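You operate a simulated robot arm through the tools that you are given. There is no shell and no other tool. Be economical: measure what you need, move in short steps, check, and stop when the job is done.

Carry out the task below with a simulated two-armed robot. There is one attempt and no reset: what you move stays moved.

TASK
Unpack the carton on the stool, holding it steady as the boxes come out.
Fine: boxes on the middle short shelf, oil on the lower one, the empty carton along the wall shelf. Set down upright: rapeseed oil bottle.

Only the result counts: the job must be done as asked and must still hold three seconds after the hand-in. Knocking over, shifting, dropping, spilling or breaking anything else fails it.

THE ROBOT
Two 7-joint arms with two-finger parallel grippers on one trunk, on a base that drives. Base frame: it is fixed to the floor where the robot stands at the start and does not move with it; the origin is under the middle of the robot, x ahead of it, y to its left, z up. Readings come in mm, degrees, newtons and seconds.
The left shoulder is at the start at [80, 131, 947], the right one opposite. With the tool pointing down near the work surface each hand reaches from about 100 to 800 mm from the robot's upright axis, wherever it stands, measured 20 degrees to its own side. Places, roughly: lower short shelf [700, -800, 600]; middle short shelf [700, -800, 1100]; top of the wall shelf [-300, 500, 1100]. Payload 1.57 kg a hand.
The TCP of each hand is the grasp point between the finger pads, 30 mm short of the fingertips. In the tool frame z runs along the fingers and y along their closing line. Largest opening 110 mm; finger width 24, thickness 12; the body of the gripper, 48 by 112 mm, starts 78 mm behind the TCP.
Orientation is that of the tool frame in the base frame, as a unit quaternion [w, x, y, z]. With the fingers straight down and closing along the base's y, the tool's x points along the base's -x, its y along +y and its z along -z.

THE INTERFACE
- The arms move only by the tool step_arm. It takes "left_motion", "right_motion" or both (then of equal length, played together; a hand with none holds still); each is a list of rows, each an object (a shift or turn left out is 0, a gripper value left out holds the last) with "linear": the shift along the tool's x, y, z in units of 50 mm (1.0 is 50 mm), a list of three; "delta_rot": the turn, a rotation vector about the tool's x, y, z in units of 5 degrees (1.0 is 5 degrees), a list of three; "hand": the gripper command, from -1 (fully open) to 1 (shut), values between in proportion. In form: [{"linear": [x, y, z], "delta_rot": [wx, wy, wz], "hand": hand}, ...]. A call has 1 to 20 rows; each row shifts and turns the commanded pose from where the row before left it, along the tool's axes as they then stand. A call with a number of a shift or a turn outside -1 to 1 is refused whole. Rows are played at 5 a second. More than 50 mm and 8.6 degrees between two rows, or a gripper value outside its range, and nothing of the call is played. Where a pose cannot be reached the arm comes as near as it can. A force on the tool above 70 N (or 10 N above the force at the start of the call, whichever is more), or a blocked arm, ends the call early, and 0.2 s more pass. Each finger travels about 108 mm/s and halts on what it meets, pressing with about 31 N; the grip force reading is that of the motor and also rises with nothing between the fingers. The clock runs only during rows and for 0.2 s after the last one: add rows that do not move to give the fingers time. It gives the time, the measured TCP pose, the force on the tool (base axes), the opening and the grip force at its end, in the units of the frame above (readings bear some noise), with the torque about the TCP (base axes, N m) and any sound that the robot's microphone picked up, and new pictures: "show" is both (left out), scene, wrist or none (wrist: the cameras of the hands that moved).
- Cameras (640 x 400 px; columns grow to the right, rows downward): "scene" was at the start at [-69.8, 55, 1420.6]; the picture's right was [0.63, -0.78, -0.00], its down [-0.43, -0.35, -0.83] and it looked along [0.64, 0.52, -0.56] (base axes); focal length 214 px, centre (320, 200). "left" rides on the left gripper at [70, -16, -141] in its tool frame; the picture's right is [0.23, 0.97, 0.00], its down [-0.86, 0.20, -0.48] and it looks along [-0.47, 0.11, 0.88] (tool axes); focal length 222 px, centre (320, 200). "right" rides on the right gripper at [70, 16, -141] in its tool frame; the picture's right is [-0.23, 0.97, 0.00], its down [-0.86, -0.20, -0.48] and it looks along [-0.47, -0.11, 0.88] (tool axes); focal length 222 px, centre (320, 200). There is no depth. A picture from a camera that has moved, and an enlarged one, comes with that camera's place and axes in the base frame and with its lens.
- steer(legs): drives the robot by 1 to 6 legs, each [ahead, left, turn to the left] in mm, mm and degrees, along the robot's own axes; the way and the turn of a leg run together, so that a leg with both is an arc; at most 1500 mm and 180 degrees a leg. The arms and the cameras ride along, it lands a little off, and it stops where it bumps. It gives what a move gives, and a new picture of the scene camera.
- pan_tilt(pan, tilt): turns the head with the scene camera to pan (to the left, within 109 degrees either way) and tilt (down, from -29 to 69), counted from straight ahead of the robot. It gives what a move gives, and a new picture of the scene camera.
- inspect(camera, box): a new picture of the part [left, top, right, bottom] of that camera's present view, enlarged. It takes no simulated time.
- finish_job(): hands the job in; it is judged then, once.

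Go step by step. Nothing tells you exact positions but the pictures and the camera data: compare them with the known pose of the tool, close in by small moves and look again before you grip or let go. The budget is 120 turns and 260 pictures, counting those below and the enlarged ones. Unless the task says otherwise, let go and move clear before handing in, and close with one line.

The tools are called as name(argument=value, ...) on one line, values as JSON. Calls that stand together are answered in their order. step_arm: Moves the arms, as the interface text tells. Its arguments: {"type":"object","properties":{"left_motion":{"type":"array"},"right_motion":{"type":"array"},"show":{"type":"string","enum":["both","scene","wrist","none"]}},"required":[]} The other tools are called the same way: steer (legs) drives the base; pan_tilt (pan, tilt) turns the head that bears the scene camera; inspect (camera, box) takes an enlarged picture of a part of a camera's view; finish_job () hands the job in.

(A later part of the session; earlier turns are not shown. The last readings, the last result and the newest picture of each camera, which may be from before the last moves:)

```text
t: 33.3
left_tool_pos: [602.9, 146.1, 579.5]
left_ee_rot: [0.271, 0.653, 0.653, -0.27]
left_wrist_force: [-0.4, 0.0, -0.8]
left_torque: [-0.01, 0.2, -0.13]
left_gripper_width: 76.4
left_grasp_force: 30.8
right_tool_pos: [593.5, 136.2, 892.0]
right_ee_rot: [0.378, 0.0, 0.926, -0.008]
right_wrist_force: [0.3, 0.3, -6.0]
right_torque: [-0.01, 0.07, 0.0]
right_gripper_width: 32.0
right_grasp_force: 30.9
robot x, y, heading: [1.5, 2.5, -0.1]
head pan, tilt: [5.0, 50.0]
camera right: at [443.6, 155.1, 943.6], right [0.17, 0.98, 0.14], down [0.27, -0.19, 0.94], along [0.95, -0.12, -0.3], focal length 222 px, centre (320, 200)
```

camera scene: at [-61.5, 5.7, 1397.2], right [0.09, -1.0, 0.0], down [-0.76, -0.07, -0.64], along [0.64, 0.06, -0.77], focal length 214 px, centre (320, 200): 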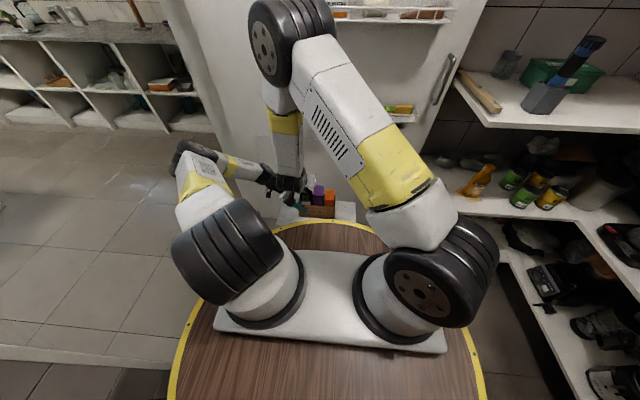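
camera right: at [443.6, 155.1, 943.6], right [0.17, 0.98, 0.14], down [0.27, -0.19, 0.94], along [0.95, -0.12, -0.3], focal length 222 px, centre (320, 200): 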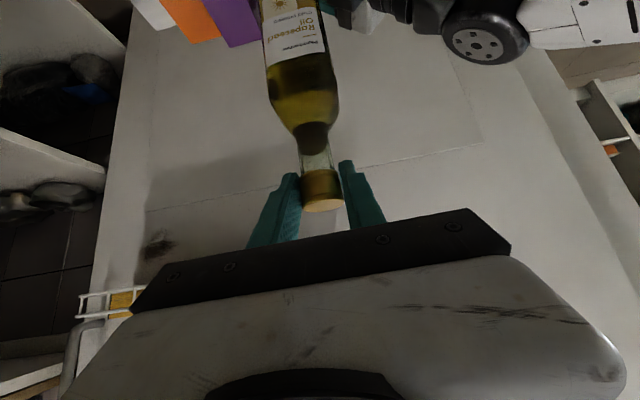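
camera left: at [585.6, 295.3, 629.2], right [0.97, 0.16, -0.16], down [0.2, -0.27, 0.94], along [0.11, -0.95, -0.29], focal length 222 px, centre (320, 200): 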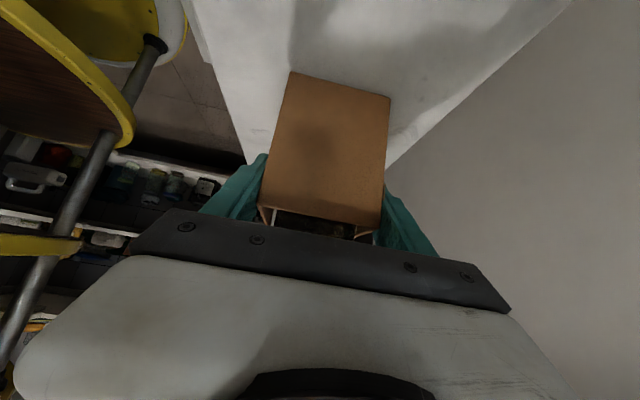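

The bottle is out and held. Now I'll release the carton with the left hand, back it off, and carry the bottle to the right.

step_arm(left_motion=[{"hand": -1}, {}, {"linear": [0, 0, -0.5]}, {"linear": [0, 0, -0.95]}, {"linear": [0, 0, -0.95]}, {"linear": [0, 0, -0.95]}, {"linear": [0, 0, -0.95]}, {"linear": [-0.6, -0.5, -0.6]}, {"linear": [-0.6, -0.5, -0.6]}, {"linear": [-0.6, -0.5, -0.6]}, {"linear": [-0.6, -0.5, -0.6]}], right_motion=[{"linear": [-0.49, 0, -0.5]}, {"linear": [-0.49, 0, -0.5]}, {"linear": [0, -0.9, 0]}, {"linear": [0, -0.9, 0]}, {"linear": [0, -0.9, 0]}, {"linear": [0, -0.9, 0]}, {"linear": [0, -0.9, 0]}, {"linear": [0, -0.9, 0]}, {}, {}, {}], show="both")

inspect(camera="scene", box=[240, 140, 380, 230])

```text
t: 35.7
left_tool_pos: [504.9, 299.5, 897.1]
left_ee_rot: [0.27, 0.653, 0.653, -0.272]
left_wrist_force: [-0.2, 0.7, 0.2]
left_torque: [-0.01, 0.04, -0.01]
left_gripper_width: 110.0
left_grasp_force: 0.0
right_tool_pos: [589.3, -132.2, 965.8]
right_ee_rot: [0.377, -0.001, 0.926, -0.006]
right_wrist_force: [0.7, 0.4, -5.1]
right_torque: [0.02, 0.05, 0.0]
right_gripper_width: 31.9
right_grasp_force: 31.6
robot x, y, heading: [2.4, 1.7, -0.1]
head pan, tilt: [5.0, 50.0]
camera scene: at [-61.1, 6.0, 1397.2], right [0.09, -1.0, 0.0], down [-0.76, -0.07, -0.64], along [0.64, 0.06, -0.77], focal length 214 px, centre (320, 200)
camera right: at [440.3, -114.5, 1017.8], right [0.17, 0.98, 0.15], down [0.27, -0.19, 0.94], along [0.95, -0.12, -0.3], focal length 222 px, centre (320, 200)
camera left: at [487.4, 447.9, 948.7], right [0.97, 0.16, -0.16], down [0.2, -0.27, 0.94], along [0.11, -0.95, -0.29], focal length 222 px, centre (320, 200)
```

scene: 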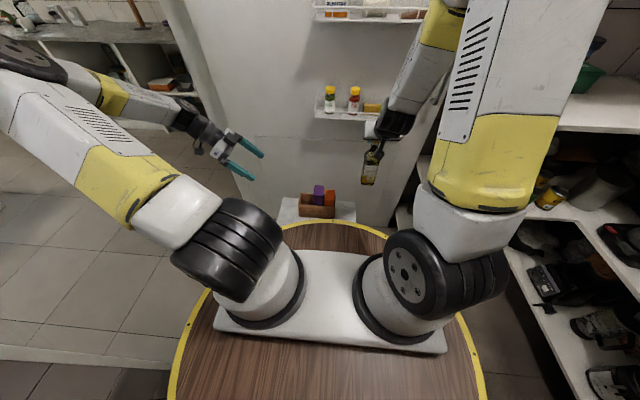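
right: 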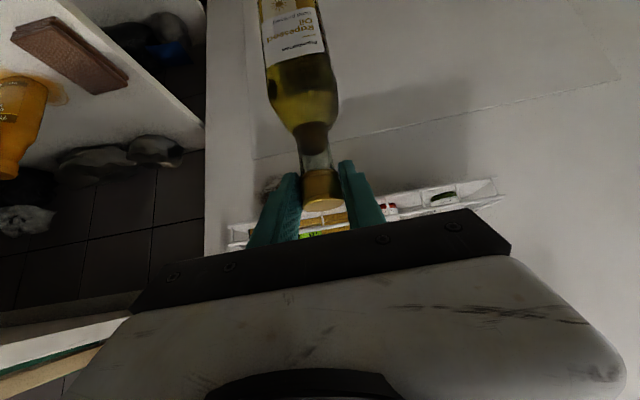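
left: 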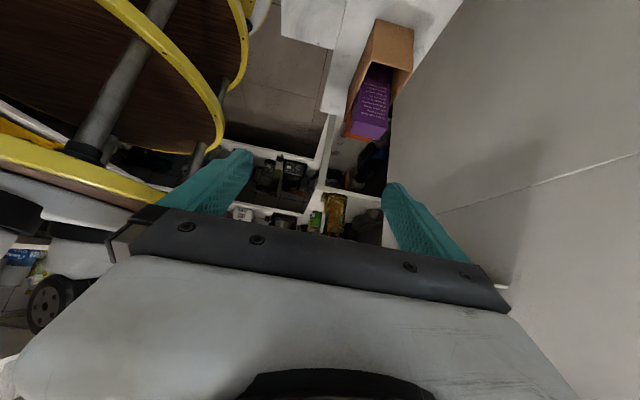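

```text
4.44 times, centred on (310, 185) of scene
camera zoom: at [-61.1, 6.0, 1397.2], right [0.09, -1.0, 0.0], down [-0.76, -0.07, -0.64], along [0.64, 0.06, -0.77], focal length 953 px, centre (364, 267)
```

zoom: 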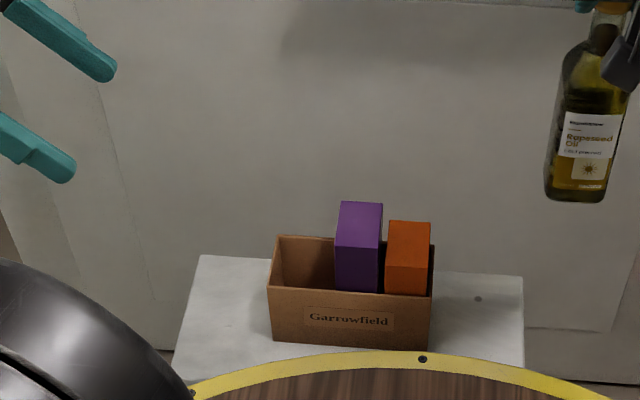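

The bottle hangs upright at y≈-132. I'll back off a little and slide right so it can enter between the short shelves.

steer(legs=[[-130, 0, 0], [0, -450, 0]])

step_arm(right_motion=[{}], show="wrist")

pan_tilt(pan=-12, tilt=40)

```text
t: 39.3
left_tool_pos: [375.5, -151.6, 897.1]
left_ee_rot: [0.271, 0.653, 0.654, -0.271]
left_wrist_force: [-0.6, 0.2, -0.1]
left_torque: [-0.01, 0.01, -0.03]
left_gripper_width: 109.8
left_grasp_force: 0.0
right_tool_pos: [460.4, -584.0, 967.6]
right_ee_rot: [0.378, -0.001, 0.926, -0.007]
right_wrist_force: [-0.2, -0.5, -4.7]
right_torque: [-0.02, 0.02, 0.01]
right_gripper_width: 32.1
right_grasp_force: 31.1
robot x, y, heading: [-128.6, -448.4, -0.0]
head pan, tilt: [5.0, 50.0]
camera scene: at [-191.0, -446.5, 1397.2], right [0.09, -1.0, 0.0], down [-0.76, -0.07, -0.64], along [0.64, 0.06, -0.77], focal length 214 px, centre (320, 200)
```

scene: 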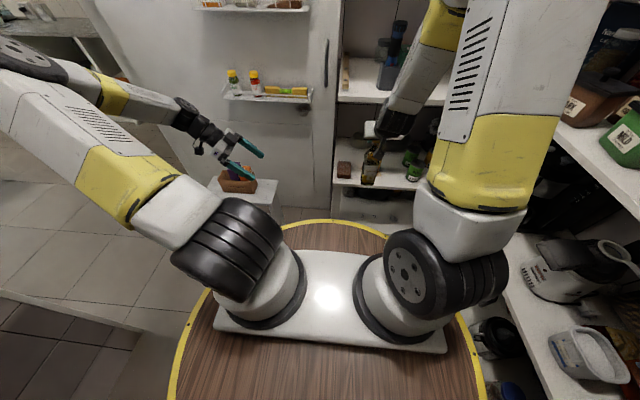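

```text
t: 39.7
left_tool_pos: [375.2, -152.3, 897.4]
left_ee_rot: [0.27, 0.653, 0.653, -0.271]
left_wrist_force: [0.7, 0.0, 0.2]
left_torque: [0.02, 0.03, 0.0]
left_gripper_width: 110.2
left_grasp_force: 0.1
right_tool_pos: [460.1, -583.8, 966.9]
right_ee_rot: [0.379, -0.001, 0.925, -0.007]
right_wrist_force: [0.8, -0.3, -6.0]
right_torque: [0.02, 0.09, 0.01]
right_gripper_width: 32.0
right_grasp_force: 30.9
robot x, y, heading: [-129.4, -450.8, 0.2]
head pan, tilt: [5.0, 50.0]
camera right: at [310.6, -565.9, 1017.7], right [0.17, 0.98, 0.15], down [0.28, -0.19, 0.94], along [0.95, -0.12, -0.3], focal length 222 px, centre (320, 200)
```

right: 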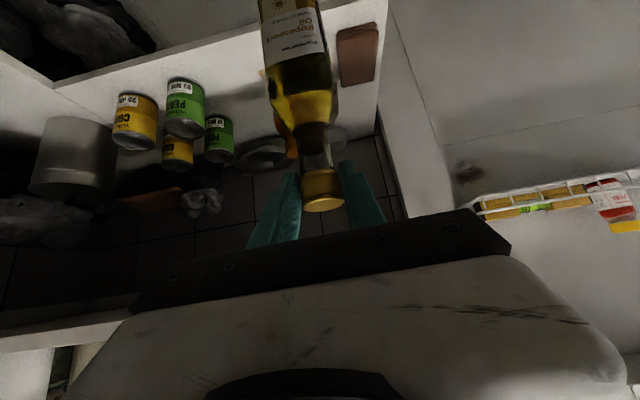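

```text
t: 40.5
left_tool_pos: [374.9, -151.6, 898.2]
left_ee_rot: [0.271, 0.652, 0.654, -0.27]
left_wrist_force: [0.0, -0.7, 0.5]
left_torque: [-0.01, 0.0, -0.02]
left_gripper_width: 110.0
left_grasp_force: 0.0
right_tool_pos: [459.4, -584.1, 966.4]
right_ee_rot: [0.379, 0.0, 0.925, -0.007]
right_wrist_force: [-0.4, 0.2, -4.9]
right_torque: [0.02, 0.04, 0.03]
right_gripper_width: 32.1
right_grasp_force: 31.1
robot x, y, heading: [-126.3, -455.2, 0.2]
head pan, tilt: [-12.0, 40.0]
camera scene: at [-184.5, -470.9, 1411.3], right [-0.21, -0.98, 0.0], down [-0.63, 0.13, -0.77], along [0.75, -0.16, -0.64], focal length 214 px, centre (320, 200)
```

scene: 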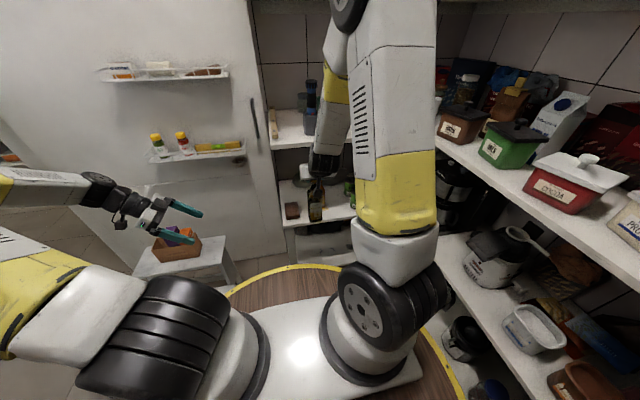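

inspect(camera="scene", box=[260, 120, 370, 270])

inspect(camera="right", box=[140, 0, 420, 200])

```text
2.67 times, centred on (315, 195) of scene
camera zoom: at [-184.5, -470.9, 1411.3], right [-0.21, -0.98, 0.0], down [-0.63, 0.13, -0.77], along [0.75, -0.16, -0.64], focal length 572 px, centre (333, 213)
```

zoom: 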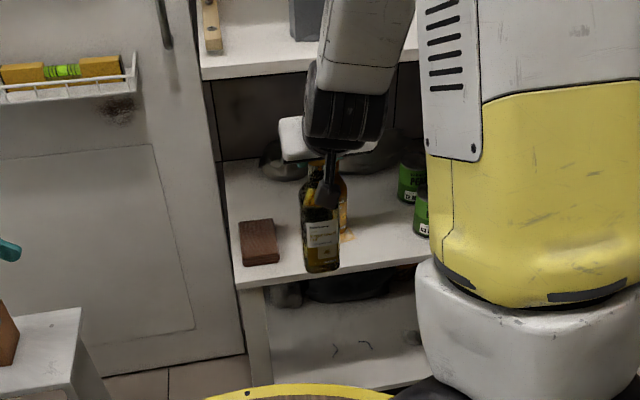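

```text
2.00 times, centred on (280, 100) of right
camera zoom: at [310.8, -565.9, 1017.9], right [0.17, 0.98, 0.15], down [0.27, -0.19, 0.94], along [0.95, -0.12, -0.3], focal length 444 px, centre (400, 400)
```

zoom: 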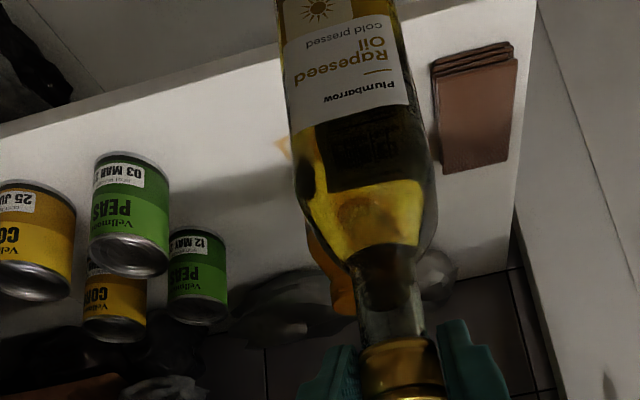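

Lower shelf top is at about z≈630 with its front at x≈565, and there's a clear spot at [610, -578]. I'll lower the bottle in front of the shelf, then drive ahead.

step_arm(right_motion=[{"linear": [0.58, 0.04, 0.6]}, {"linear": [0.58, 0.05, 0.6]}, {}], show="none")

steer(legs=[[145, 0, 0]])

inspect(camera="scene", box=[260, 120, 400, 290])

inspect(camera="right", box=[140, 0, 500, 240])

```text
t: 41.3
left_tool_pos: [373.7, -152.4, 897.4]
left_ee_rot: [0.271, 0.653, 0.654, -0.271]
left_wrist_force: [-0.4, -0.6, -0.6]
left_torque: [0.0, -0.02, 0.02]
left_gripper_width: 110.2
left_grasp_force: 0.2
right_tool_pos: [461.7, -582.7, 884.5]
right_ee_rot: [0.379, -0.001, 0.926, -0.007]
right_wrist_force: [0.0, 1.0, -5.6]
right_torque: [0.02, 0.04, 0.02]
right_gripper_width: 31.8
right_grasp_force: 30.9
robot x, y, heading: [-129.2, -453.6, 0.0]
head pan, tilt: [-12.0, 40.0]
```

```text
t: 42.6
left_tool_pos: [521.3, -151.6, 897.6]
left_ee_rot: [0.271, 0.652, 0.655, -0.27]
left_wrist_force: [0.1, -0.5, -0.4]
left_torque: [-0.01, -0.01, 0.0]
left_gripper_width: 110.0
left_grasp_force: 0.1
right_tool_pos: [608.8, -581.9, 885.7]
right_ee_rot: [0.379, -0.002, 0.925, -0.007]
right_wrist_force: [-1.0, 0.7, -5.1]
right_torque: [0.0, 0.08, 0.02]
right_gripper_width: 32.2
right_grasp_force: 31.2
robot x, y, heading: [17.1, -454.0, 0.1]
head pan, tilt: [-12.0, 40.0]
camera scene: at [-37.6, -470.6, 1411.4], right [-0.2, -0.98, 0.0], down [-0.63, 0.13, -0.77], along [0.75, -0.16, -0.64], focal length 214 px, centre (320, 200)
```

scene: 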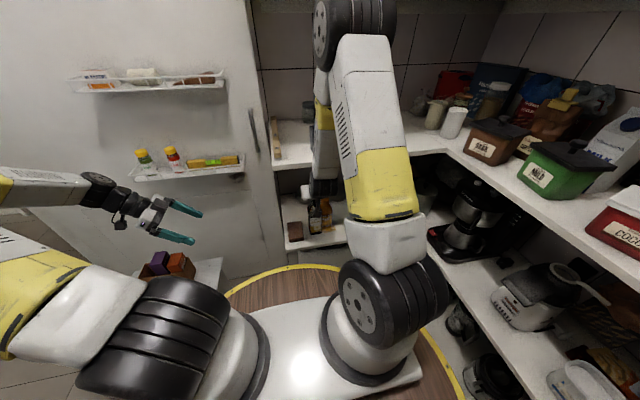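

```text
2.35 times, centred on (330, 205) of scene
camera zoom: at [-37.6, -470.6, 1411.4], right [-0.2, -0.98, 0.0], down [-0.63, 0.13, -0.77], along [0.75, -0.16, -0.64], focal length 505 px, centre (296, 188)
```

zoom: 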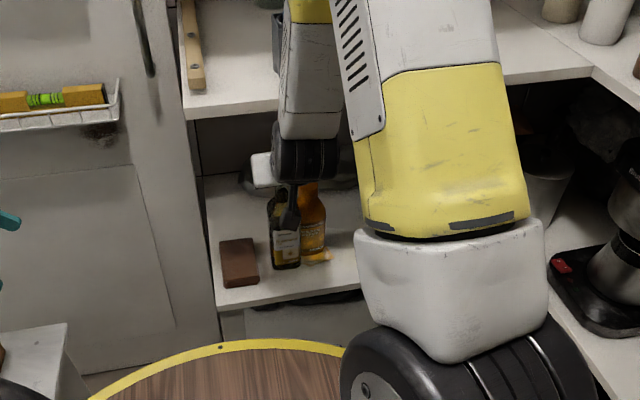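

```text
1.67 times, centred on (320, 120) of right
camera zoom: at [459.6, -564.0, 936.6], right [0.16, 0.98, 0.15], down [0.27, -0.19, 0.94], along [0.95, -0.11, -0.3], focal length 370 px, centre (320, 333)
```

zoom: 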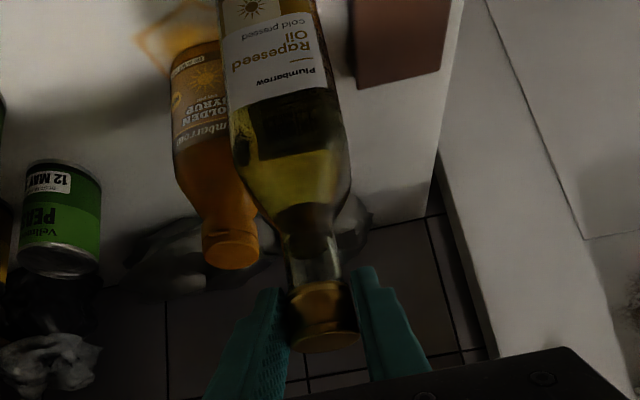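

The bottle hangs at y≈-582 between the brown block and the syrup bottle. I'll lower it gently to contact.

step_arm(right_motion=[{"linear": [0.21, 0, 0.214]}, {"linear": [0.21, 0, 0.214]}, {"linear": [0.056, 0, 0.057]}, {"linear": [0.056, 0, 0.057]}, {"linear": [0.042, 0, 0.043]}, {}], show="wrist")

inspect(camera="scene", box=[290, 170, 360, 250])

```text
t: 44.0
left_tool_pos: [520.4, -149.9, 897.8]
left_ee_rot: [0.271, 0.652, 0.654, -0.27]
left_wrist_force: [0.7, -0.4, 0.7]
left_torque: [-0.01, 0.01, -0.01]
left_gripper_width: 110.1
left_grasp_force: 0.1
right_tool_pos: [608.5, -581.5, 845.3]
right_ee_rot: [0.381, -0.002, 0.924, -0.006]
right_wrist_force: [-0.1, -0.4, 22.2]
right_torque: [0.32, -0.54, -0.03]
right_gripper_width: 32.4
right_grasp_force: 30.9
robot x, y, heading: [14.9, -450.9, 0.2]
head pan, tilt: [-12.0, 40.0]
camera right: at [458.8, -564.5, 895.8], right [0.16, 0.98, 0.15], down [0.27, -0.19, 0.94], along [0.95, -0.11, -0.29], focal length 222 px, centre (320, 200)
```

right: 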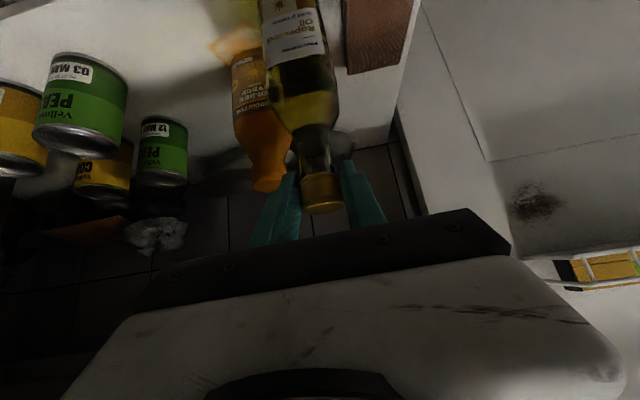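

```text
5.00 times, centred on (325, 210) of scene
camera zoom: at [-38.4, -470.5, 1411.3], right [-0.2, -0.98, 0.0], down [-0.63, 0.13, -0.77], along [0.75, -0.16, -0.64], focal length 1072 px, centre (295, 150)
```

zoom: 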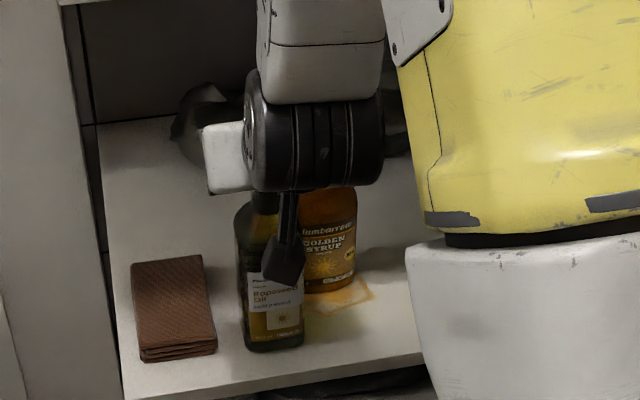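

Contact is made, so I'll ease up a bit, open slowly and withdraw along the fingers.

step_arm(right_motion=[{"linear": [-0.03, 0, -0.03]}, {"hand": 0.3}, {"hand": 0.1}, {"hand": 0.0}, {}, {"linear": [0, 0, -0.3]}, {"linear": [0, 0, -0.6]}, {"linear": [0, 0, -0.8]}, {"linear": [0, 0, -0.8]}, {"linear": [0, 0, -0.5]}], show="wrist")

inspect(camera="scene", box=[290, 170, 360, 250])

```text
t: 46.2
left_tool_pos: [522.9, -150.4, 897.9]
left_ee_rot: [0.271, 0.652, 0.654, -0.27]
left_wrist_force: [-0.1, 0.8, -0.1]
left_torque: [-0.01, 0.02, 0.0]
left_gripper_width: 109.9
left_grasp_force: 0.1
right_tool_pos: [552.3, -573.6, 959.0]
right_ee_rot: [0.377, -0.002, 0.926, -0.006]
right_wrist_force: [-0.3, 0.1, -0.2]
right_torque: [0.01, 0.02, 0.02]
right_gripper_width: 55.1
right_grasp_force: 0.1
right hand out of reach, approached as far as the arm can: row 9, 10
robot x, y, heading: [20.3, -448.9, 0.3]
head pan, tilt: [-12.0, 40.0]
camera right: at [403.6, -557.2, 1009.5], right [0.16, 0.98, 0.14], down [0.28, -0.19, 0.94], along [0.95, -0.11, -0.3], focal length 222 px, centre (320, 200)
```

right: 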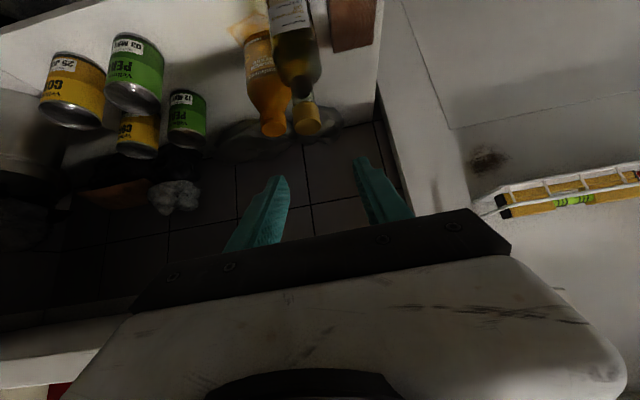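

```text
5.00 times, centred on (325, 210) of scene
camera zoom: at [-37.4, -470.6, 1411.4], right [-0.2, -0.98, 0.0], down [-0.63, 0.13, -0.77], along [0.75, -0.16, -0.64], focal length 1072 px, centre (295, 150)
```

zoom: 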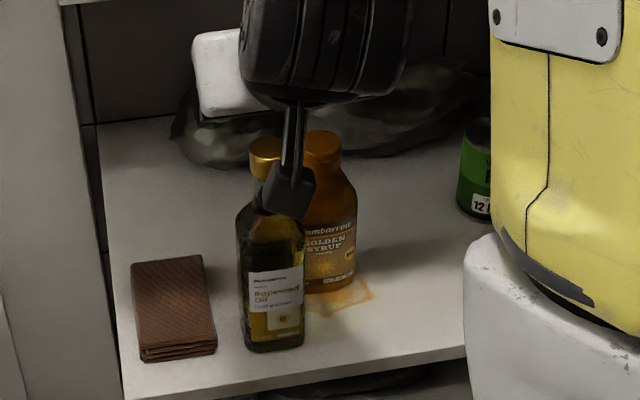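

The oil stands upright and free on the lower shelf. I'm driving back to the stool for the purple box.

steer(legs=[[-145, 0, 0], [0, 450, 0], [125, 0, 0]])

pan_tilt(pan=5, tilt=50)

inspect(camera="scene", box=[294, 170, 344, 222])

```text
t: 50.8
left_tool_pos: [502.0, 317.0, 897.4]
left_ee_rot: [0.271, 0.652, 0.654, -0.27]
left_wrist_force: [0.2, -0.7, -0.1]
left_torque: [-0.02, 0.01, 0.02]
left_gripper_width: 110.1
left_grasp_force: 0.1
right_tool_pos: [531.2, -108.1, 957.4]
right_ee_rot: [0.378, -0.001, 0.926, -0.007]
right_wrist_force: [0.5, 0.8, 0.6]
right_torque: [-0.01, 0.02, 0.02]
right_gripper_width: 55.0
right_grasp_force: 0.0
robot x, y, heading: [-1.1, 13.8, -0.1]
head pan, tilt: [-12.0, 40.0]
camera scene: at [-58.3, -2.3, 1411.4], right [-0.21, -0.98, 0.0], down [-0.63, 0.13, -0.77], along [0.75, -0.16, -0.64], focal length 214 px, centre (320, 200)
```

scene: 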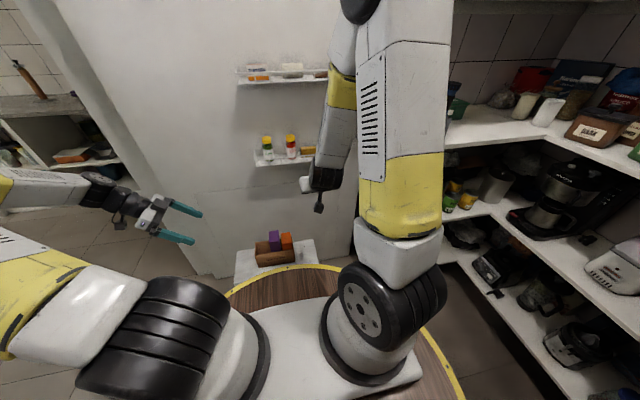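

```text
t: 51.6
left_tool_pos: [501.5, 316.2, 897.8]
left_ee_rot: [0.271, 0.653, 0.654, -0.271]
left_wrist_force: [-1.3, -0.8, -0.7]
left_torque: [0.05, -0.01, 0.04]
left_gripper_width: 109.9
left_grasp_force: 0.0
right_tool_pos: [531.0, -108.2, 957.9]
right_ee_rot: [0.377, -0.002, 0.926, -0.006]
right_wrist_force: [-0.5, -0.2, 0.7]
right_torque: [0.02, 0.02, 0.01]
right_gripper_width: 55.0
right_grasp_force: 0.0
robot x, y, heading: [-5.5, 14.5, 0.2]
head pan, tilt: [5.0, 50.0]
camera scene: at [-64.7, 22.0, 1397.2], right [0.09, -1.0, 0.0], down [-0.76, -0.07, -0.64], along [0.64, 0.06, -0.77], focal length 214 px, centre (320, 200)
```

scene: 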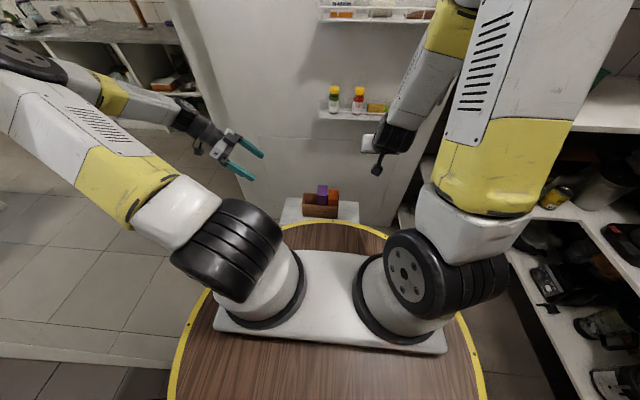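

```text
7.69 times, centred on (319, 196) of scene
camera zoom: at [-64.7, 22.0, 1397.2], right [0.09, -1.0, 0.0], down [-0.76, -0.07, -0.64], along [0.64, 0.06, -0.77], focal length 1650 px, centre (328, 231)
```

zoom: 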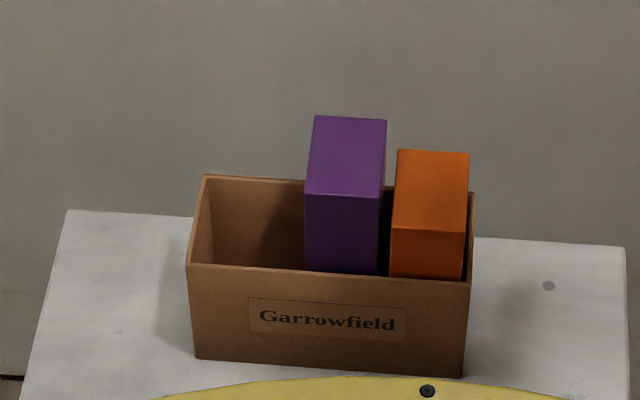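

Boxes are unmoved. I'll clamp the carton again with the left hand and bring the right hand to a pre-grasp above the purple box.

step_arm(left_motion=[{"linear": [0.525, 0.505, 0.583]}, {"linear": [0.525, 0.505, 0.583]}, {"linear": [0.525, 0.505, 0.583]}, {"linear": [0.525, 0.505, 0.583]}, {"linear": [0, 0, 0.92]}, {"linear": [0, 0, 0.92]}, {"linear": [0, 0, 0.92]}, {"linear": [0, 0, 0.92]}, {"linear": [0, 0, 0.92]}, {}, {"hand": -0.2}, {"hand": 0.2}, {"hand": 0.6}, {"hand": 1}, {"hand": 1}], right_motion=[{"linear": [0.388, 0.442, 0.446]}, {"linear": [0.388, 0.442, 0.446]}, {"linear": [0.388, 0.442, 0.446]}, {"linear": [0.388, 0.442, 0.446]}, {"linear": [0.388, 0.442, 0.446]}, {"linear": [0.388, 0.442, 0.446]}, {"linear": [0.388, 0.442, 0.446]}, {"linear": [0.388, 0.442, 0.446]}, {}, {}, {}, {}, {}, {}, {}], show="wrist")

```text
t: 54.8
left_tool_pos: [600.2, 141.9, 579.8]
left_ee_rot: [0.271, 0.653, 0.654, -0.271]
left_wrist_force: [1.8, -0.3, -2.9]
left_torque: [0.21, -0.22, 0.2]
left_gripper_width: 76.3
left_grasp_force: 31.2
right_tool_pos: [544.1, 63.7, 717.9]
right_ee_rot: [0.377, -0.001, 0.926, -0.007]
right_wrist_force: [-0.1, -0.4, -0.3]
right_torque: [0.03, 0.0, 0.03]
right_gripper_width: 54.9
right_grasp_force: 0.1
robot x, y, heading: [-1.8, 13.2, 0.0]
head pan, tilt: [5.0, 50.0]
camera right: at [396.1, 82.6, 769.9], right [0.17, 0.98, 0.14], down [0.28, -0.19, 0.94], along [0.95, -0.12, -0.3], focal length 222 px, centre (320, 200)
camera left: at [583.0, 291.1, 630.5], right [0.97, 0.16, -0.16], down [0.2, -0.27, 0.94], along [0.11, -0.95, -0.29], focal length 222 px, centre (320, 200)
```

right: 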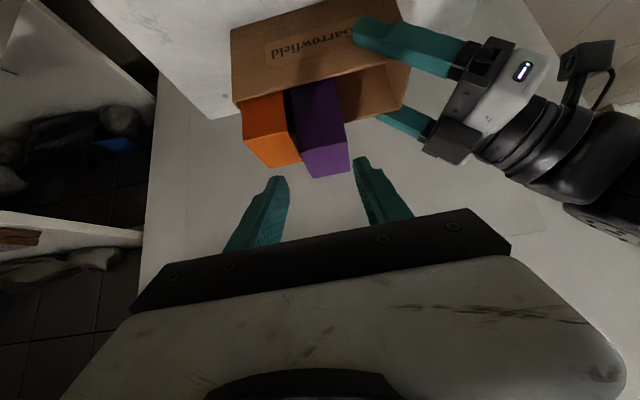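
left: 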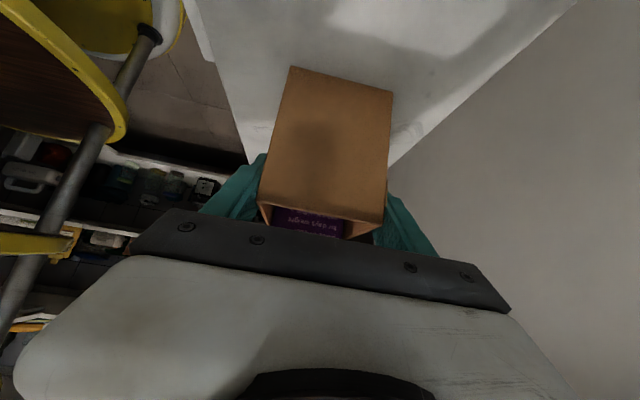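

step_arm(right_motion=[{"linear": [-0.03, 0.1, 0.37]}, {"linear": [-0.02, 0, 0.35]}, {"linear": [-0.02, 0, 0.35]}, {}], show="wrist")

inspect(camera="right", box=[200, 60, 420, 240])

inspect(camera="scene", box=[280, 160, 360, 222])

```text
t: 55.8
left_tool_pos: [601.3, 141.9, 579.4]
left_ee_rot: [0.271, 0.653, 0.654, -0.27]
left_wrist_force: [-0.2, 1.0, -3.2]
left_torque: [0.18, -0.1, -0.02]
left_gripper_width: 76.6
left_grasp_force: 30.6
right_tool_pos: [586.7, 69.8, 684.7]
right_ee_rot: [0.378, 0.0, 0.926, -0.007]
right_wrist_force: [0.2, 0.2, -0.4]
right_torque: [0.01, 0.0, 0.01]
right_gripper_width: 54.8
right_grasp_force: 0.1
robot x, y, heading: [-6.4, 12.9, 0.1]
head pan, tilt: [5.0, 50.0]
camera right: at [438.1, 87.4, 735.4], right [0.17, 0.98, 0.14], down [0.28, -0.19, 0.94], along [0.95, -0.12, -0.3], focal length 222 px, centre (320, 200)
```

right: 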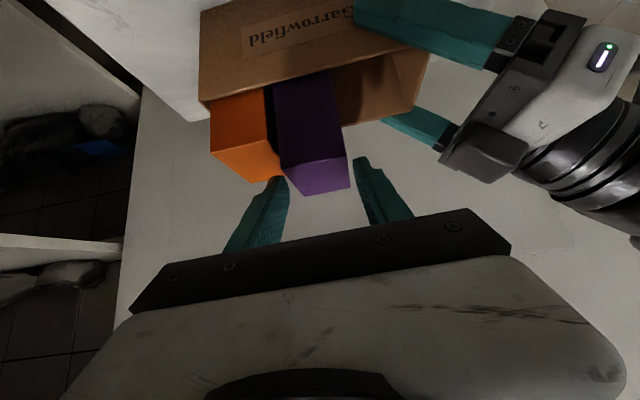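

```text
2.22 times, centred on (310, 150) of right
camera zoom: at [438.1, 87.4, 735.4], right [0.17, 0.98, 0.14], down [0.28, -0.19, 0.94], along [0.95, -0.12, -0.3], focal length 494 px, centre (342, 311)
```

zoom: 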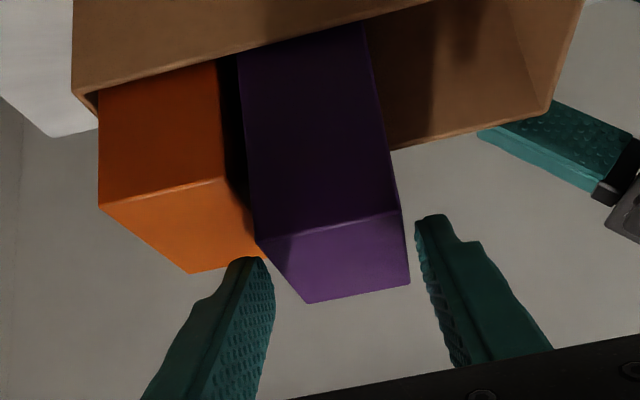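

```text
6.45 times, centred on (320, 191) of scene
camera zoom: at [-64.6, 22.2, 1397.2], right [0.09, -1.0, 0.0], down [-0.76, -0.07, -0.64], along [0.64, 0.06, -0.77], focal length 1384 px, centre (320, 258)
```

zoom: 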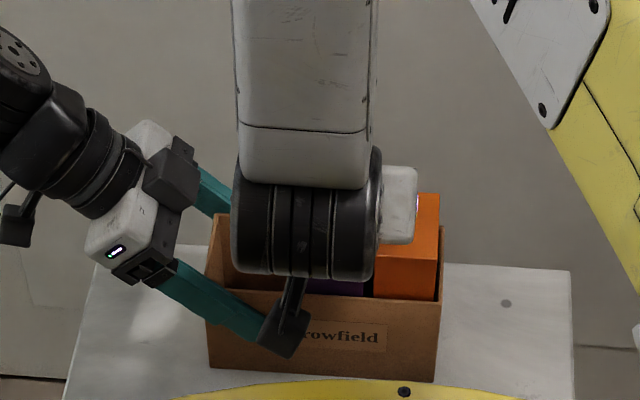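

Fingers straddle the purple box just above the orange one. I'll lower 4 mm and close.

step_arm(right_motion=[{"linear": [0.056, -0.02, 0.057]}, {"hand": 0.1}, {"hand": 0.3}, {"hand": 0.6}, {"hand": 1}, {}], show="none")

inspect(camera="right", box=[200, 60, 420, 240])

```text
t: 57.2
left_tool_pos: [600.3, 142.0, 580.6]
left_ee_rot: [0.271, 0.652, 0.654, -0.271]
left_wrist_force: [1.0, -0.3, -2.1]
left_torque: [0.19, -0.04, 0.04]
left_gripper_width: 76.0
left_grasp_force: 31.1
right_tool_pos: [587.1, 67.1, 679.9]
right_ee_rot: [0.377, -0.001, 0.926, -0.007]
right_wrist_force: [-0.3, 1.7, 0.0]
right_torque: [0.12, -0.05, 0.02]
right_gripper_width: 44.6
right_grasp_force: 31.0
robot x, y, heading: [-2.3, 16.8, 0.0]
head pan, tilt: [5.0, 50.0]
```

```text
2.22 times, centred on (310, 150) of right
camera zoom: at [438.3, 85.7, 731.2], right [0.17, 0.98, 0.14], down [0.28, -0.19, 0.94], along [0.95, -0.12, -0.3], focal length 494 px, centre (342, 311)
```

zoom: 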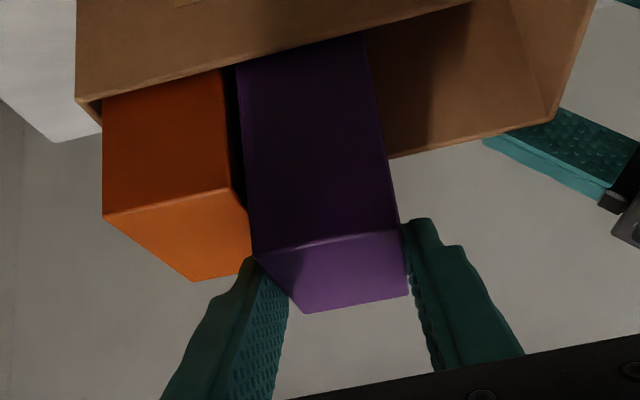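

step_arm(right_motion=[{"linear": [-0.14, 0, -0.143]}, {"linear": [-0.21, 0, -0.214]}, {"linear": [-0.35, 0, -0.357]}, {"linear": [-0.35, 0, -0.357]}, {"linear": [-0.42, 0, -0.43]}, {"linear": [-0.42, 0, -0.43]}, {"linear": [-0.42, 0, -0.43]}, {}], show="wrist")

inspect(camera="scene", box=[270, 130, 370, 222])

```text
t: 59.0
left_tool_pos: [600.7, 141.9, 579.2]
left_ee_rot: [0.271, 0.653, 0.654, -0.27]
left_wrist_force: [0.0, 1.0, 0.0]
left_torque: [-0.09, -0.1, -0.03]
left_gripper_width: 76.4
left_grasp_force: 30.9
right_tool_pos: [586.1, 71.5, 845.5]
right_ee_rot: [0.377, -0.001, 0.926, -0.007]
right_wrist_force: [-0.2, -0.7, -2.4]
right_torque: [0.01, 0.03, 0.01]
right_gripper_width: 44.3
right_grasp_force: 31.0
robot x, y, heading: [1.0, 16.7, 0.2]
head pan, tilt: [5.0, 50.0]
camera right: at [437.2, 89.8, 897.0], right [0.17, 0.98, 0.14], down [0.28, -0.19, 0.94], along [0.95, -0.12, -0.3], focal length 222 px, centre (320, 200)
```

right: 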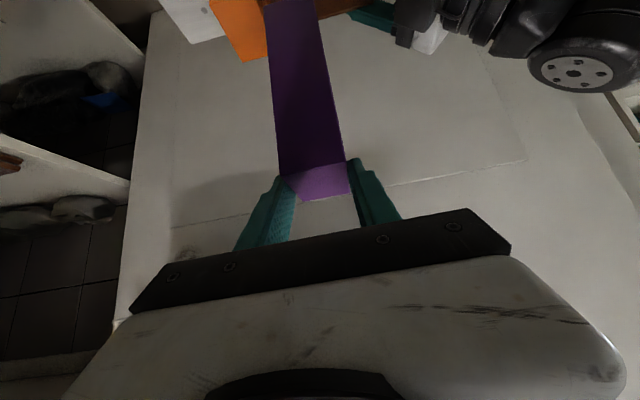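

```text
4.35 times, centred on (320, 176) of scene
camera zoom: at [-64.6, 22.2, 1397.2], right [0.09, -1.0, 0.0], down [-0.76, -0.07, -0.64], along [0.64, 0.06, -0.77], focal length 932 px, centre (320, 304)
```

zoom: 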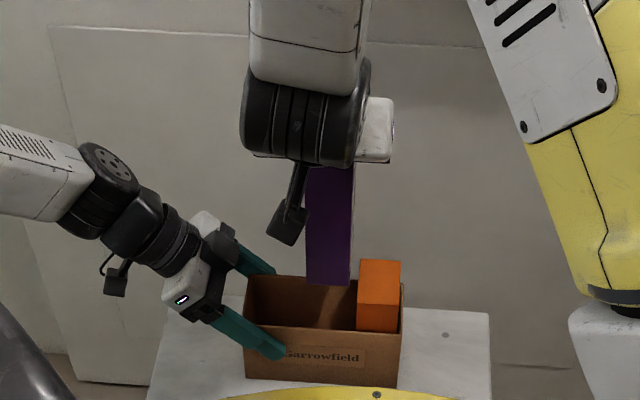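

The purple box is out and hanging straight. The left hand releases and retreats while the right hand carries the box right and up.

step_arm(left_motion=[{"hand": -1}, {}, {"linear": [0, 0, -0.5]}, {"linear": [0, 0, -0.95]}, {"linear": [0, 0, -0.95]}, {"linear": [0, 0, -0.95]}, {"linear": [0, 0, -0.95]}, {"linear": [-0.6, -0.5, -0.6]}, {"linear": [-0.6, -0.5, -0.6]}, {"linear": [-0.6, -0.5, -0.6]}, {"linear": [-0.6, -0.5, -0.6]}, {}], right_motion=[{"linear": [-0.49, 0, -0.5]}, {"linear": [-0.49, 0, -0.5]}, {"linear": [0, -0.88, 0]}, {"linear": [0, -0.88, 0]}, {"linear": [0, -0.88, 0]}, {"linear": [0, -0.88, 0]}, {"linear": [0, -0.88, 0]}, {"linear": [-0.56, 0, -0.57]}, {"linear": [-0.56, 0, -0.57]}, {"linear": [-0.56, 0, -0.57]}, {"linear": [-0.56, 0, -0.57]}, {}], show="scene")

steer(legs=[[-130, 0, 0], [0, -515, 0]])

```text
t: 61.6
left_tool_pos: [497.5, 297.7, 901.4]
left_ee_rot: [0.271, 0.653, 0.653, -0.271]
left_wrist_force: [0.1, 0.6, -0.2]
left_torque: [0.02, 0.0, 0.03]
left_gripper_width: 110.0
left_grasp_force: 0.1
right_tool_pos: [587.7, -146.1, 1076.4]
right_ee_rot: [0.378, -0.001, 0.926, -0.007]
right_wrist_force: [0.9, 0.5, -2.1]
right_torque: [-0.02, 0.03, -0.03]
right_gripper_width: 44.7
right_grasp_force: 30.5
robot x, y, heading: [-3.1, 17.9, -0.1]
head pan, tilt: [5.0, 50.0]
camera scene: at [-64.7, 22.1, 1397.2], right [0.09, -1.0, 0.0], down [-0.76, -0.07, -0.64], along [0.64, 0.06, -0.77], focal length 214 px, centre (320, 200)
```

scene: 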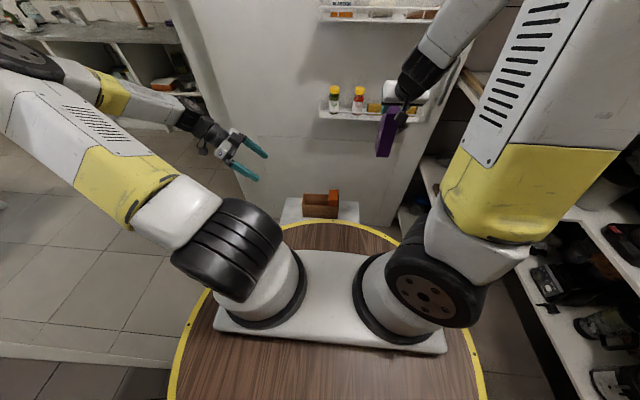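

```text
t: 65.6
left_tool_pos: [366.3, -223.0, 901.5]
left_ee_rot: [0.271, 0.651, 0.656, -0.269]
left_wrist_force: [0.0, 0.9, 0.9]
left_torque: [-0.01, 0.0, 0.0]
left_gripper_width: 110.1
left_grasp_force: 0.1
right_tool_pos: [459.1, -667.3, 1076.7]
right_ee_rot: [0.377, -0.004, 0.926, -0.005]
right_wrist_force: [0.2, 0.3, -2.4]
right_torque: [-0.02, 0.0, -0.01]
right_gripper_width: 44.6
right_grasp_force: 31.0
robot x, y, heading: [-132.4, -508.7, 0.4]
head pan, tilt: [5.0, 50.0]
camera scene: at [-193.9, -502.2, 1397.2], right [0.09, -1.0, 0.0], down [-0.76, -0.07, -0.64], along [0.64, 0.06, -0.77], focal length 214 px, centre (320, 200)
```

scene: 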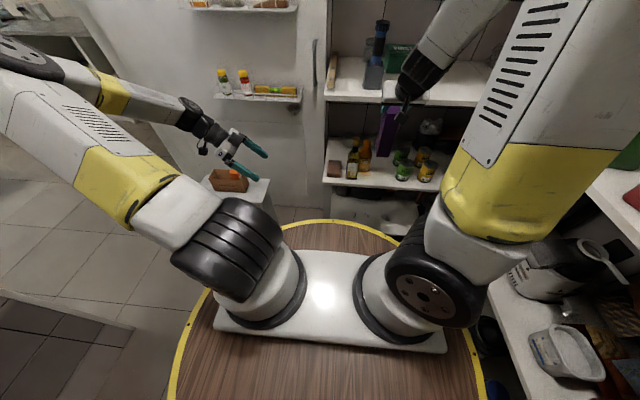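

Now I'll raise the box in front of the middle shelf and look.

step_arm(right_motion=[{"linear": [-0.63, 0, -0.643]}, {"linear": [-0.63, 0, -0.643]}, {"linear": [-0.63, 0, -0.643]}, {"linear": [-0.63, 0, -0.643]}, {"linear": [-0.63, 0, -0.643]}, {}], show="wrist")

pan_tilt(pan=-12, tilt=25)

inspect(camera="scene", box=[250, 80, 430, 230])

```text
t: 67.0
left_tool_pos: [366.4, -222.9, 900.7]
left_ee_rot: [0.272, 0.651, 0.656, -0.269]
left_wrist_force: [0.4, 0.6, -0.2]
left_torque: [-0.05, -0.01, 0.01]
left_gripper_width: 109.9
left_grasp_force: 0.0
right_tool_pos: [458.8, -664.2, 1301.3]
right_ee_rot: [0.377, -0.004, 0.926, -0.007]
right_wrist_force: [2.0, 0.4, -2.7]
right_torque: [0.02, 0.04, -0.03]
right_gripper_width: 44.6
right_grasp_force: 31.4
robot x, y, heading: [-132.1, -506.4, 0.6]
head pan, tilt: [5.0, 50.0]
camera right: at [308.4, -646.5, 1353.6], right [0.16, 0.98, 0.14], down [0.28, -0.19, 0.94], along [0.95, -0.11, -0.3], focal length 222 px, centre (320, 200)
```

right: 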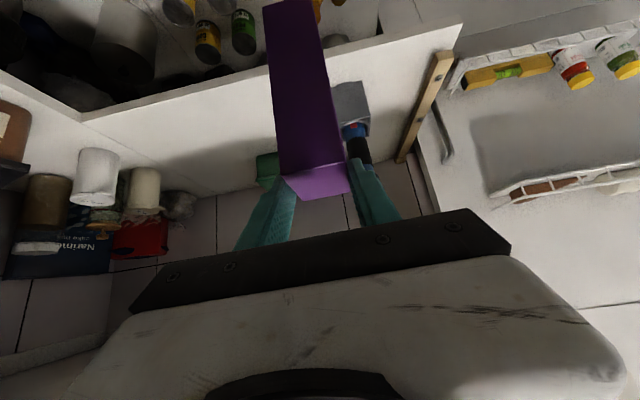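

```text
t: 67.9
left_tool_pos: [366.7, -222.4, 901.0]
left_ee_rot: [0.271, 0.651, 0.656, -0.27]
left_wrist_force: [-0.7, 0.0, -0.1]
left_torque: [0.0, -0.02, 0.02]
left_gripper_width: 109.9
left_grasp_force: 0.0
right_tool_pos: [457.2, -664.2, 1301.9]
right_ee_rot: [0.377, -0.003, 0.926, -0.007]
right_wrist_force: [-0.2, 0.2, -3.1]
right_torque: [-0.04, 0.04, -0.01]
right_gripper_width: 44.7
right_grasp_force: 31.2
robot x, y, heading: [-130.9, -507.4, 0.5]
head pan, tilt: [-12.0, 25.0]
camera scene: at [-180.3, -527.9, 1434.6], right [-0.2, -0.98, 0.0], down [-0.41, 0.09, -0.91], along [0.89, -0.18, -0.42], focal length 214 px, centre (320, 200)
```

scene: 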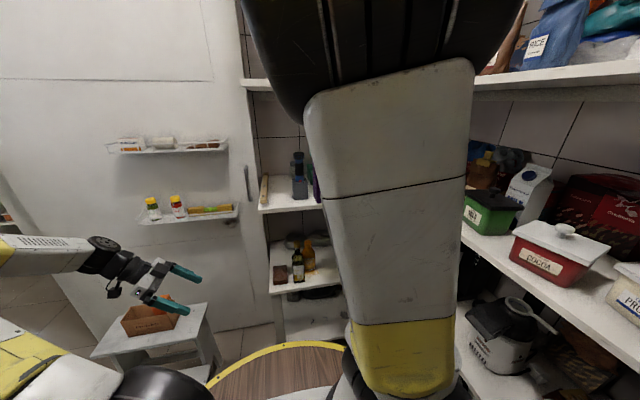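

```text
2.67 times, centred on (340, 155) of scene
camera zoom: at [-180.3, -527.9, 1434.6], right [-0.2, -0.98, 0.0], down [-0.41, 0.09, -0.91], along [0.89, -0.18, -0.42], focal length 572 px, centre (267, 320)
```

zoom: 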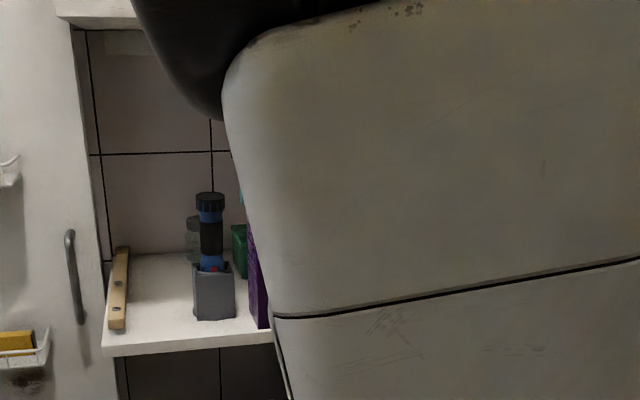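

The shelf corner is at [527, -465, 1100], the caddy spans y -579…-634, and it's free beyond that. I'll drive ahead so the box is over [595, -700].

steer(legs=[[132, -38, 0]])

step_arm(right_motion=[{"linear": [0.07, 0, 0.071]}], show="wrist")

```text
t: 69.2
left_tool_pos: [492.7, -256.9, 901.6]
left_ee_rot: [0.272, 0.65, 0.657, -0.27]
left_wrist_force: [0.3, 0.4, -0.1]
left_torque: [0.0, -0.01, -0.01]
left_gripper_width: 109.9
left_grasp_force: 0.1
right_tool_pos: [586.7, -698.1, 1302.1]
right_ee_rot: [0.377, -0.005, 0.926, -0.005]
right_wrist_force: [0.2, -0.8, -2.8]
right_torque: [-0.01, 0.05, 0.0]
right_gripper_width: 44.9
right_grasp_force: 30.8
robot x, y, heading: [-2.9, -545.9, 0.5]
head pan, tilt: [-12.0, 25.0]
camera scene: at [-51.7, -564.7, 1434.7], right [-0.2, -0.98, 0.0], down [-0.41, 0.08, -0.91], along [0.89, -0.18, -0.42], focal length 214 px, centre (320, 200)
```

scene: 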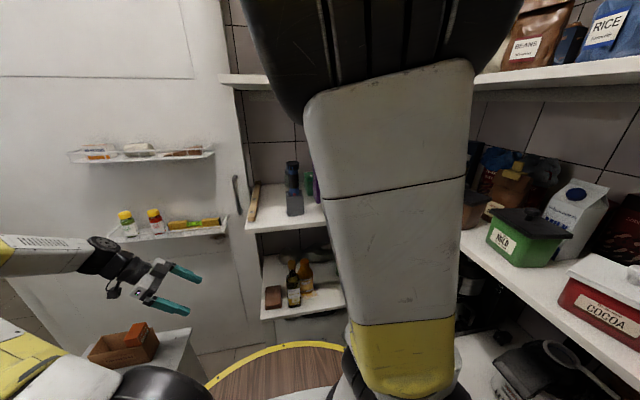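

```text
t: 69.6
left_tool_pos: [493.2, -256.8, 900.8]
left_ee_rot: [0.272, 0.65, 0.657, -0.269]
left_wrist_force: [0.4, -0.6, -0.1]
left_torque: [0.02, 0.0, 0.0]
left_gripper_width: 109.9
left_grasp_force: 0.1
right_tool_pos: [586.7, -699.0, 1295.9]
right_ee_rot: [0.377, -0.005, 0.926, -0.005]
right_wrist_force: [0.2, 0.4, -2.3]
right_torque: [0.03, 0.05, -0.03]
right_gripper_width: 44.7
right_grasp_force: 31.0
robot x, y, heading: [0.9, -548.3, 0.7]
head pan, tilt: [-12.0, 25.0]
camera right: at [437.5, -681.5, 1348.4], right [0.16, 0.98, 0.15], down [0.28, -0.18, 0.94], along [0.95, -0.11, -0.3], focal length 222 px, centre (320, 200)
```

right: 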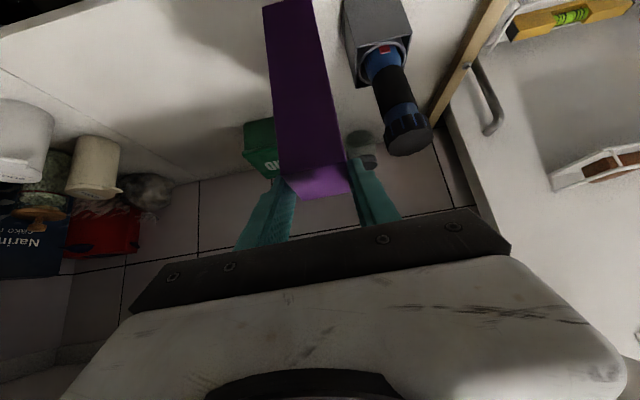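

step_arm(right_motion=[{"linear": [0.14, 0, 0.143]}, {"linear": [0.1, 0, 0.102]}, {"linear": [0.042, 0, 0.043]}, {"linear": [0.042, 0, 0.043]}, {"linear": [0.042, 0, 0.043]}, {}], show="wrist")

```text
t: 71.0
left_tool_pos: [493.1, -258.0, 900.7]
left_ee_rot: [0.272, 0.649, 0.658, -0.269]
left_wrist_force: [0.0, -0.3, 0.0]
left_torque: [0.04, -0.01, 0.0]
left_gripper_width: 109.9
left_grasp_force: 0.0
right_tool_pos: [587.2, -697.7, 1269.5]
right_ee_rot: [0.378, -0.005, 0.926, -0.005]
right_wrist_force: [-0.4, -1.0, -3.3]
right_torque: [0.01, 0.03, -0.01]
right_gripper_width: 44.5
right_grasp_force: 30.6
robot x, y, heading: [-4.2, -544.9, 0.6]
head pan, tilt: [-12.0, 25.0]
camera right: at [438.1, -681.6, 1321.3], right [0.16, 0.98, 0.14], down [0.28, -0.18, 0.94], along [0.95, -0.11, -0.3], focal length 222 px, centre (320, 200)
```

right: 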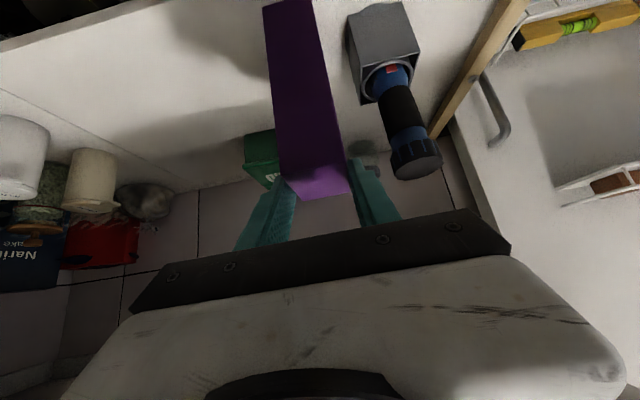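

step_arm(right_motion=[{"linear": [0.042, 0, 0.043]}, {"linear": [0.042, 0, 0.043]}, {"linear": [0.042, 0, 0.043]}, {"linear": [0.042, 0, 0.043]}, {"linear": [0.042, 0, 0.043]}, {}], show="wrist")

```text
t: 72.4
left_tool_pos: [493.3, -256.2, 900.4]
left_ee_rot: [0.272, 0.65, 0.657, -0.268]
left_wrist_force: [0.1, 0.3, -0.6]
left_torque: [-0.01, 0.0, 0.02]
left_gripper_width: 110.0
left_grasp_force: 0.1
right_tool_pos: [586.0, -699.2, 1255.3]
right_ee_rot: [0.378, -0.005, 0.926, -0.007]
right_wrist_force: [1.2, 0.0, -2.2]
right_torque: [0.0, 0.05, 0.0]
right_gripper_width: 44.4
right_grasp_force: 30.7
robot x, y, heading: [-3.5, -545.5, 0.7]
head pan, tilt: [-12.0, 25.0]
camera right: at [437.2, -682.4, 1306.9], right [0.16, 0.98, 0.14], down [0.28, -0.18, 0.94], along [0.95, -0.11, -0.3], focal length 222 px, centre (320, 200)
```

right: 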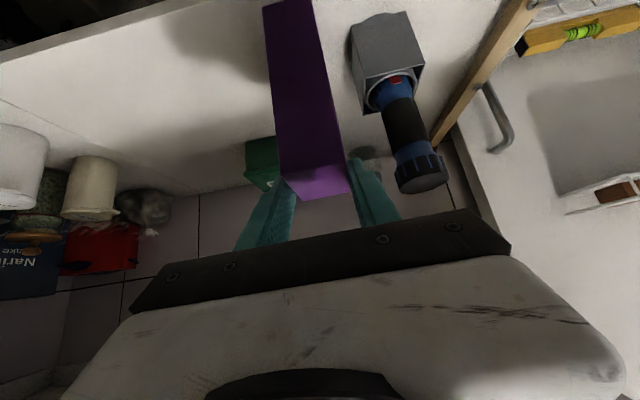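

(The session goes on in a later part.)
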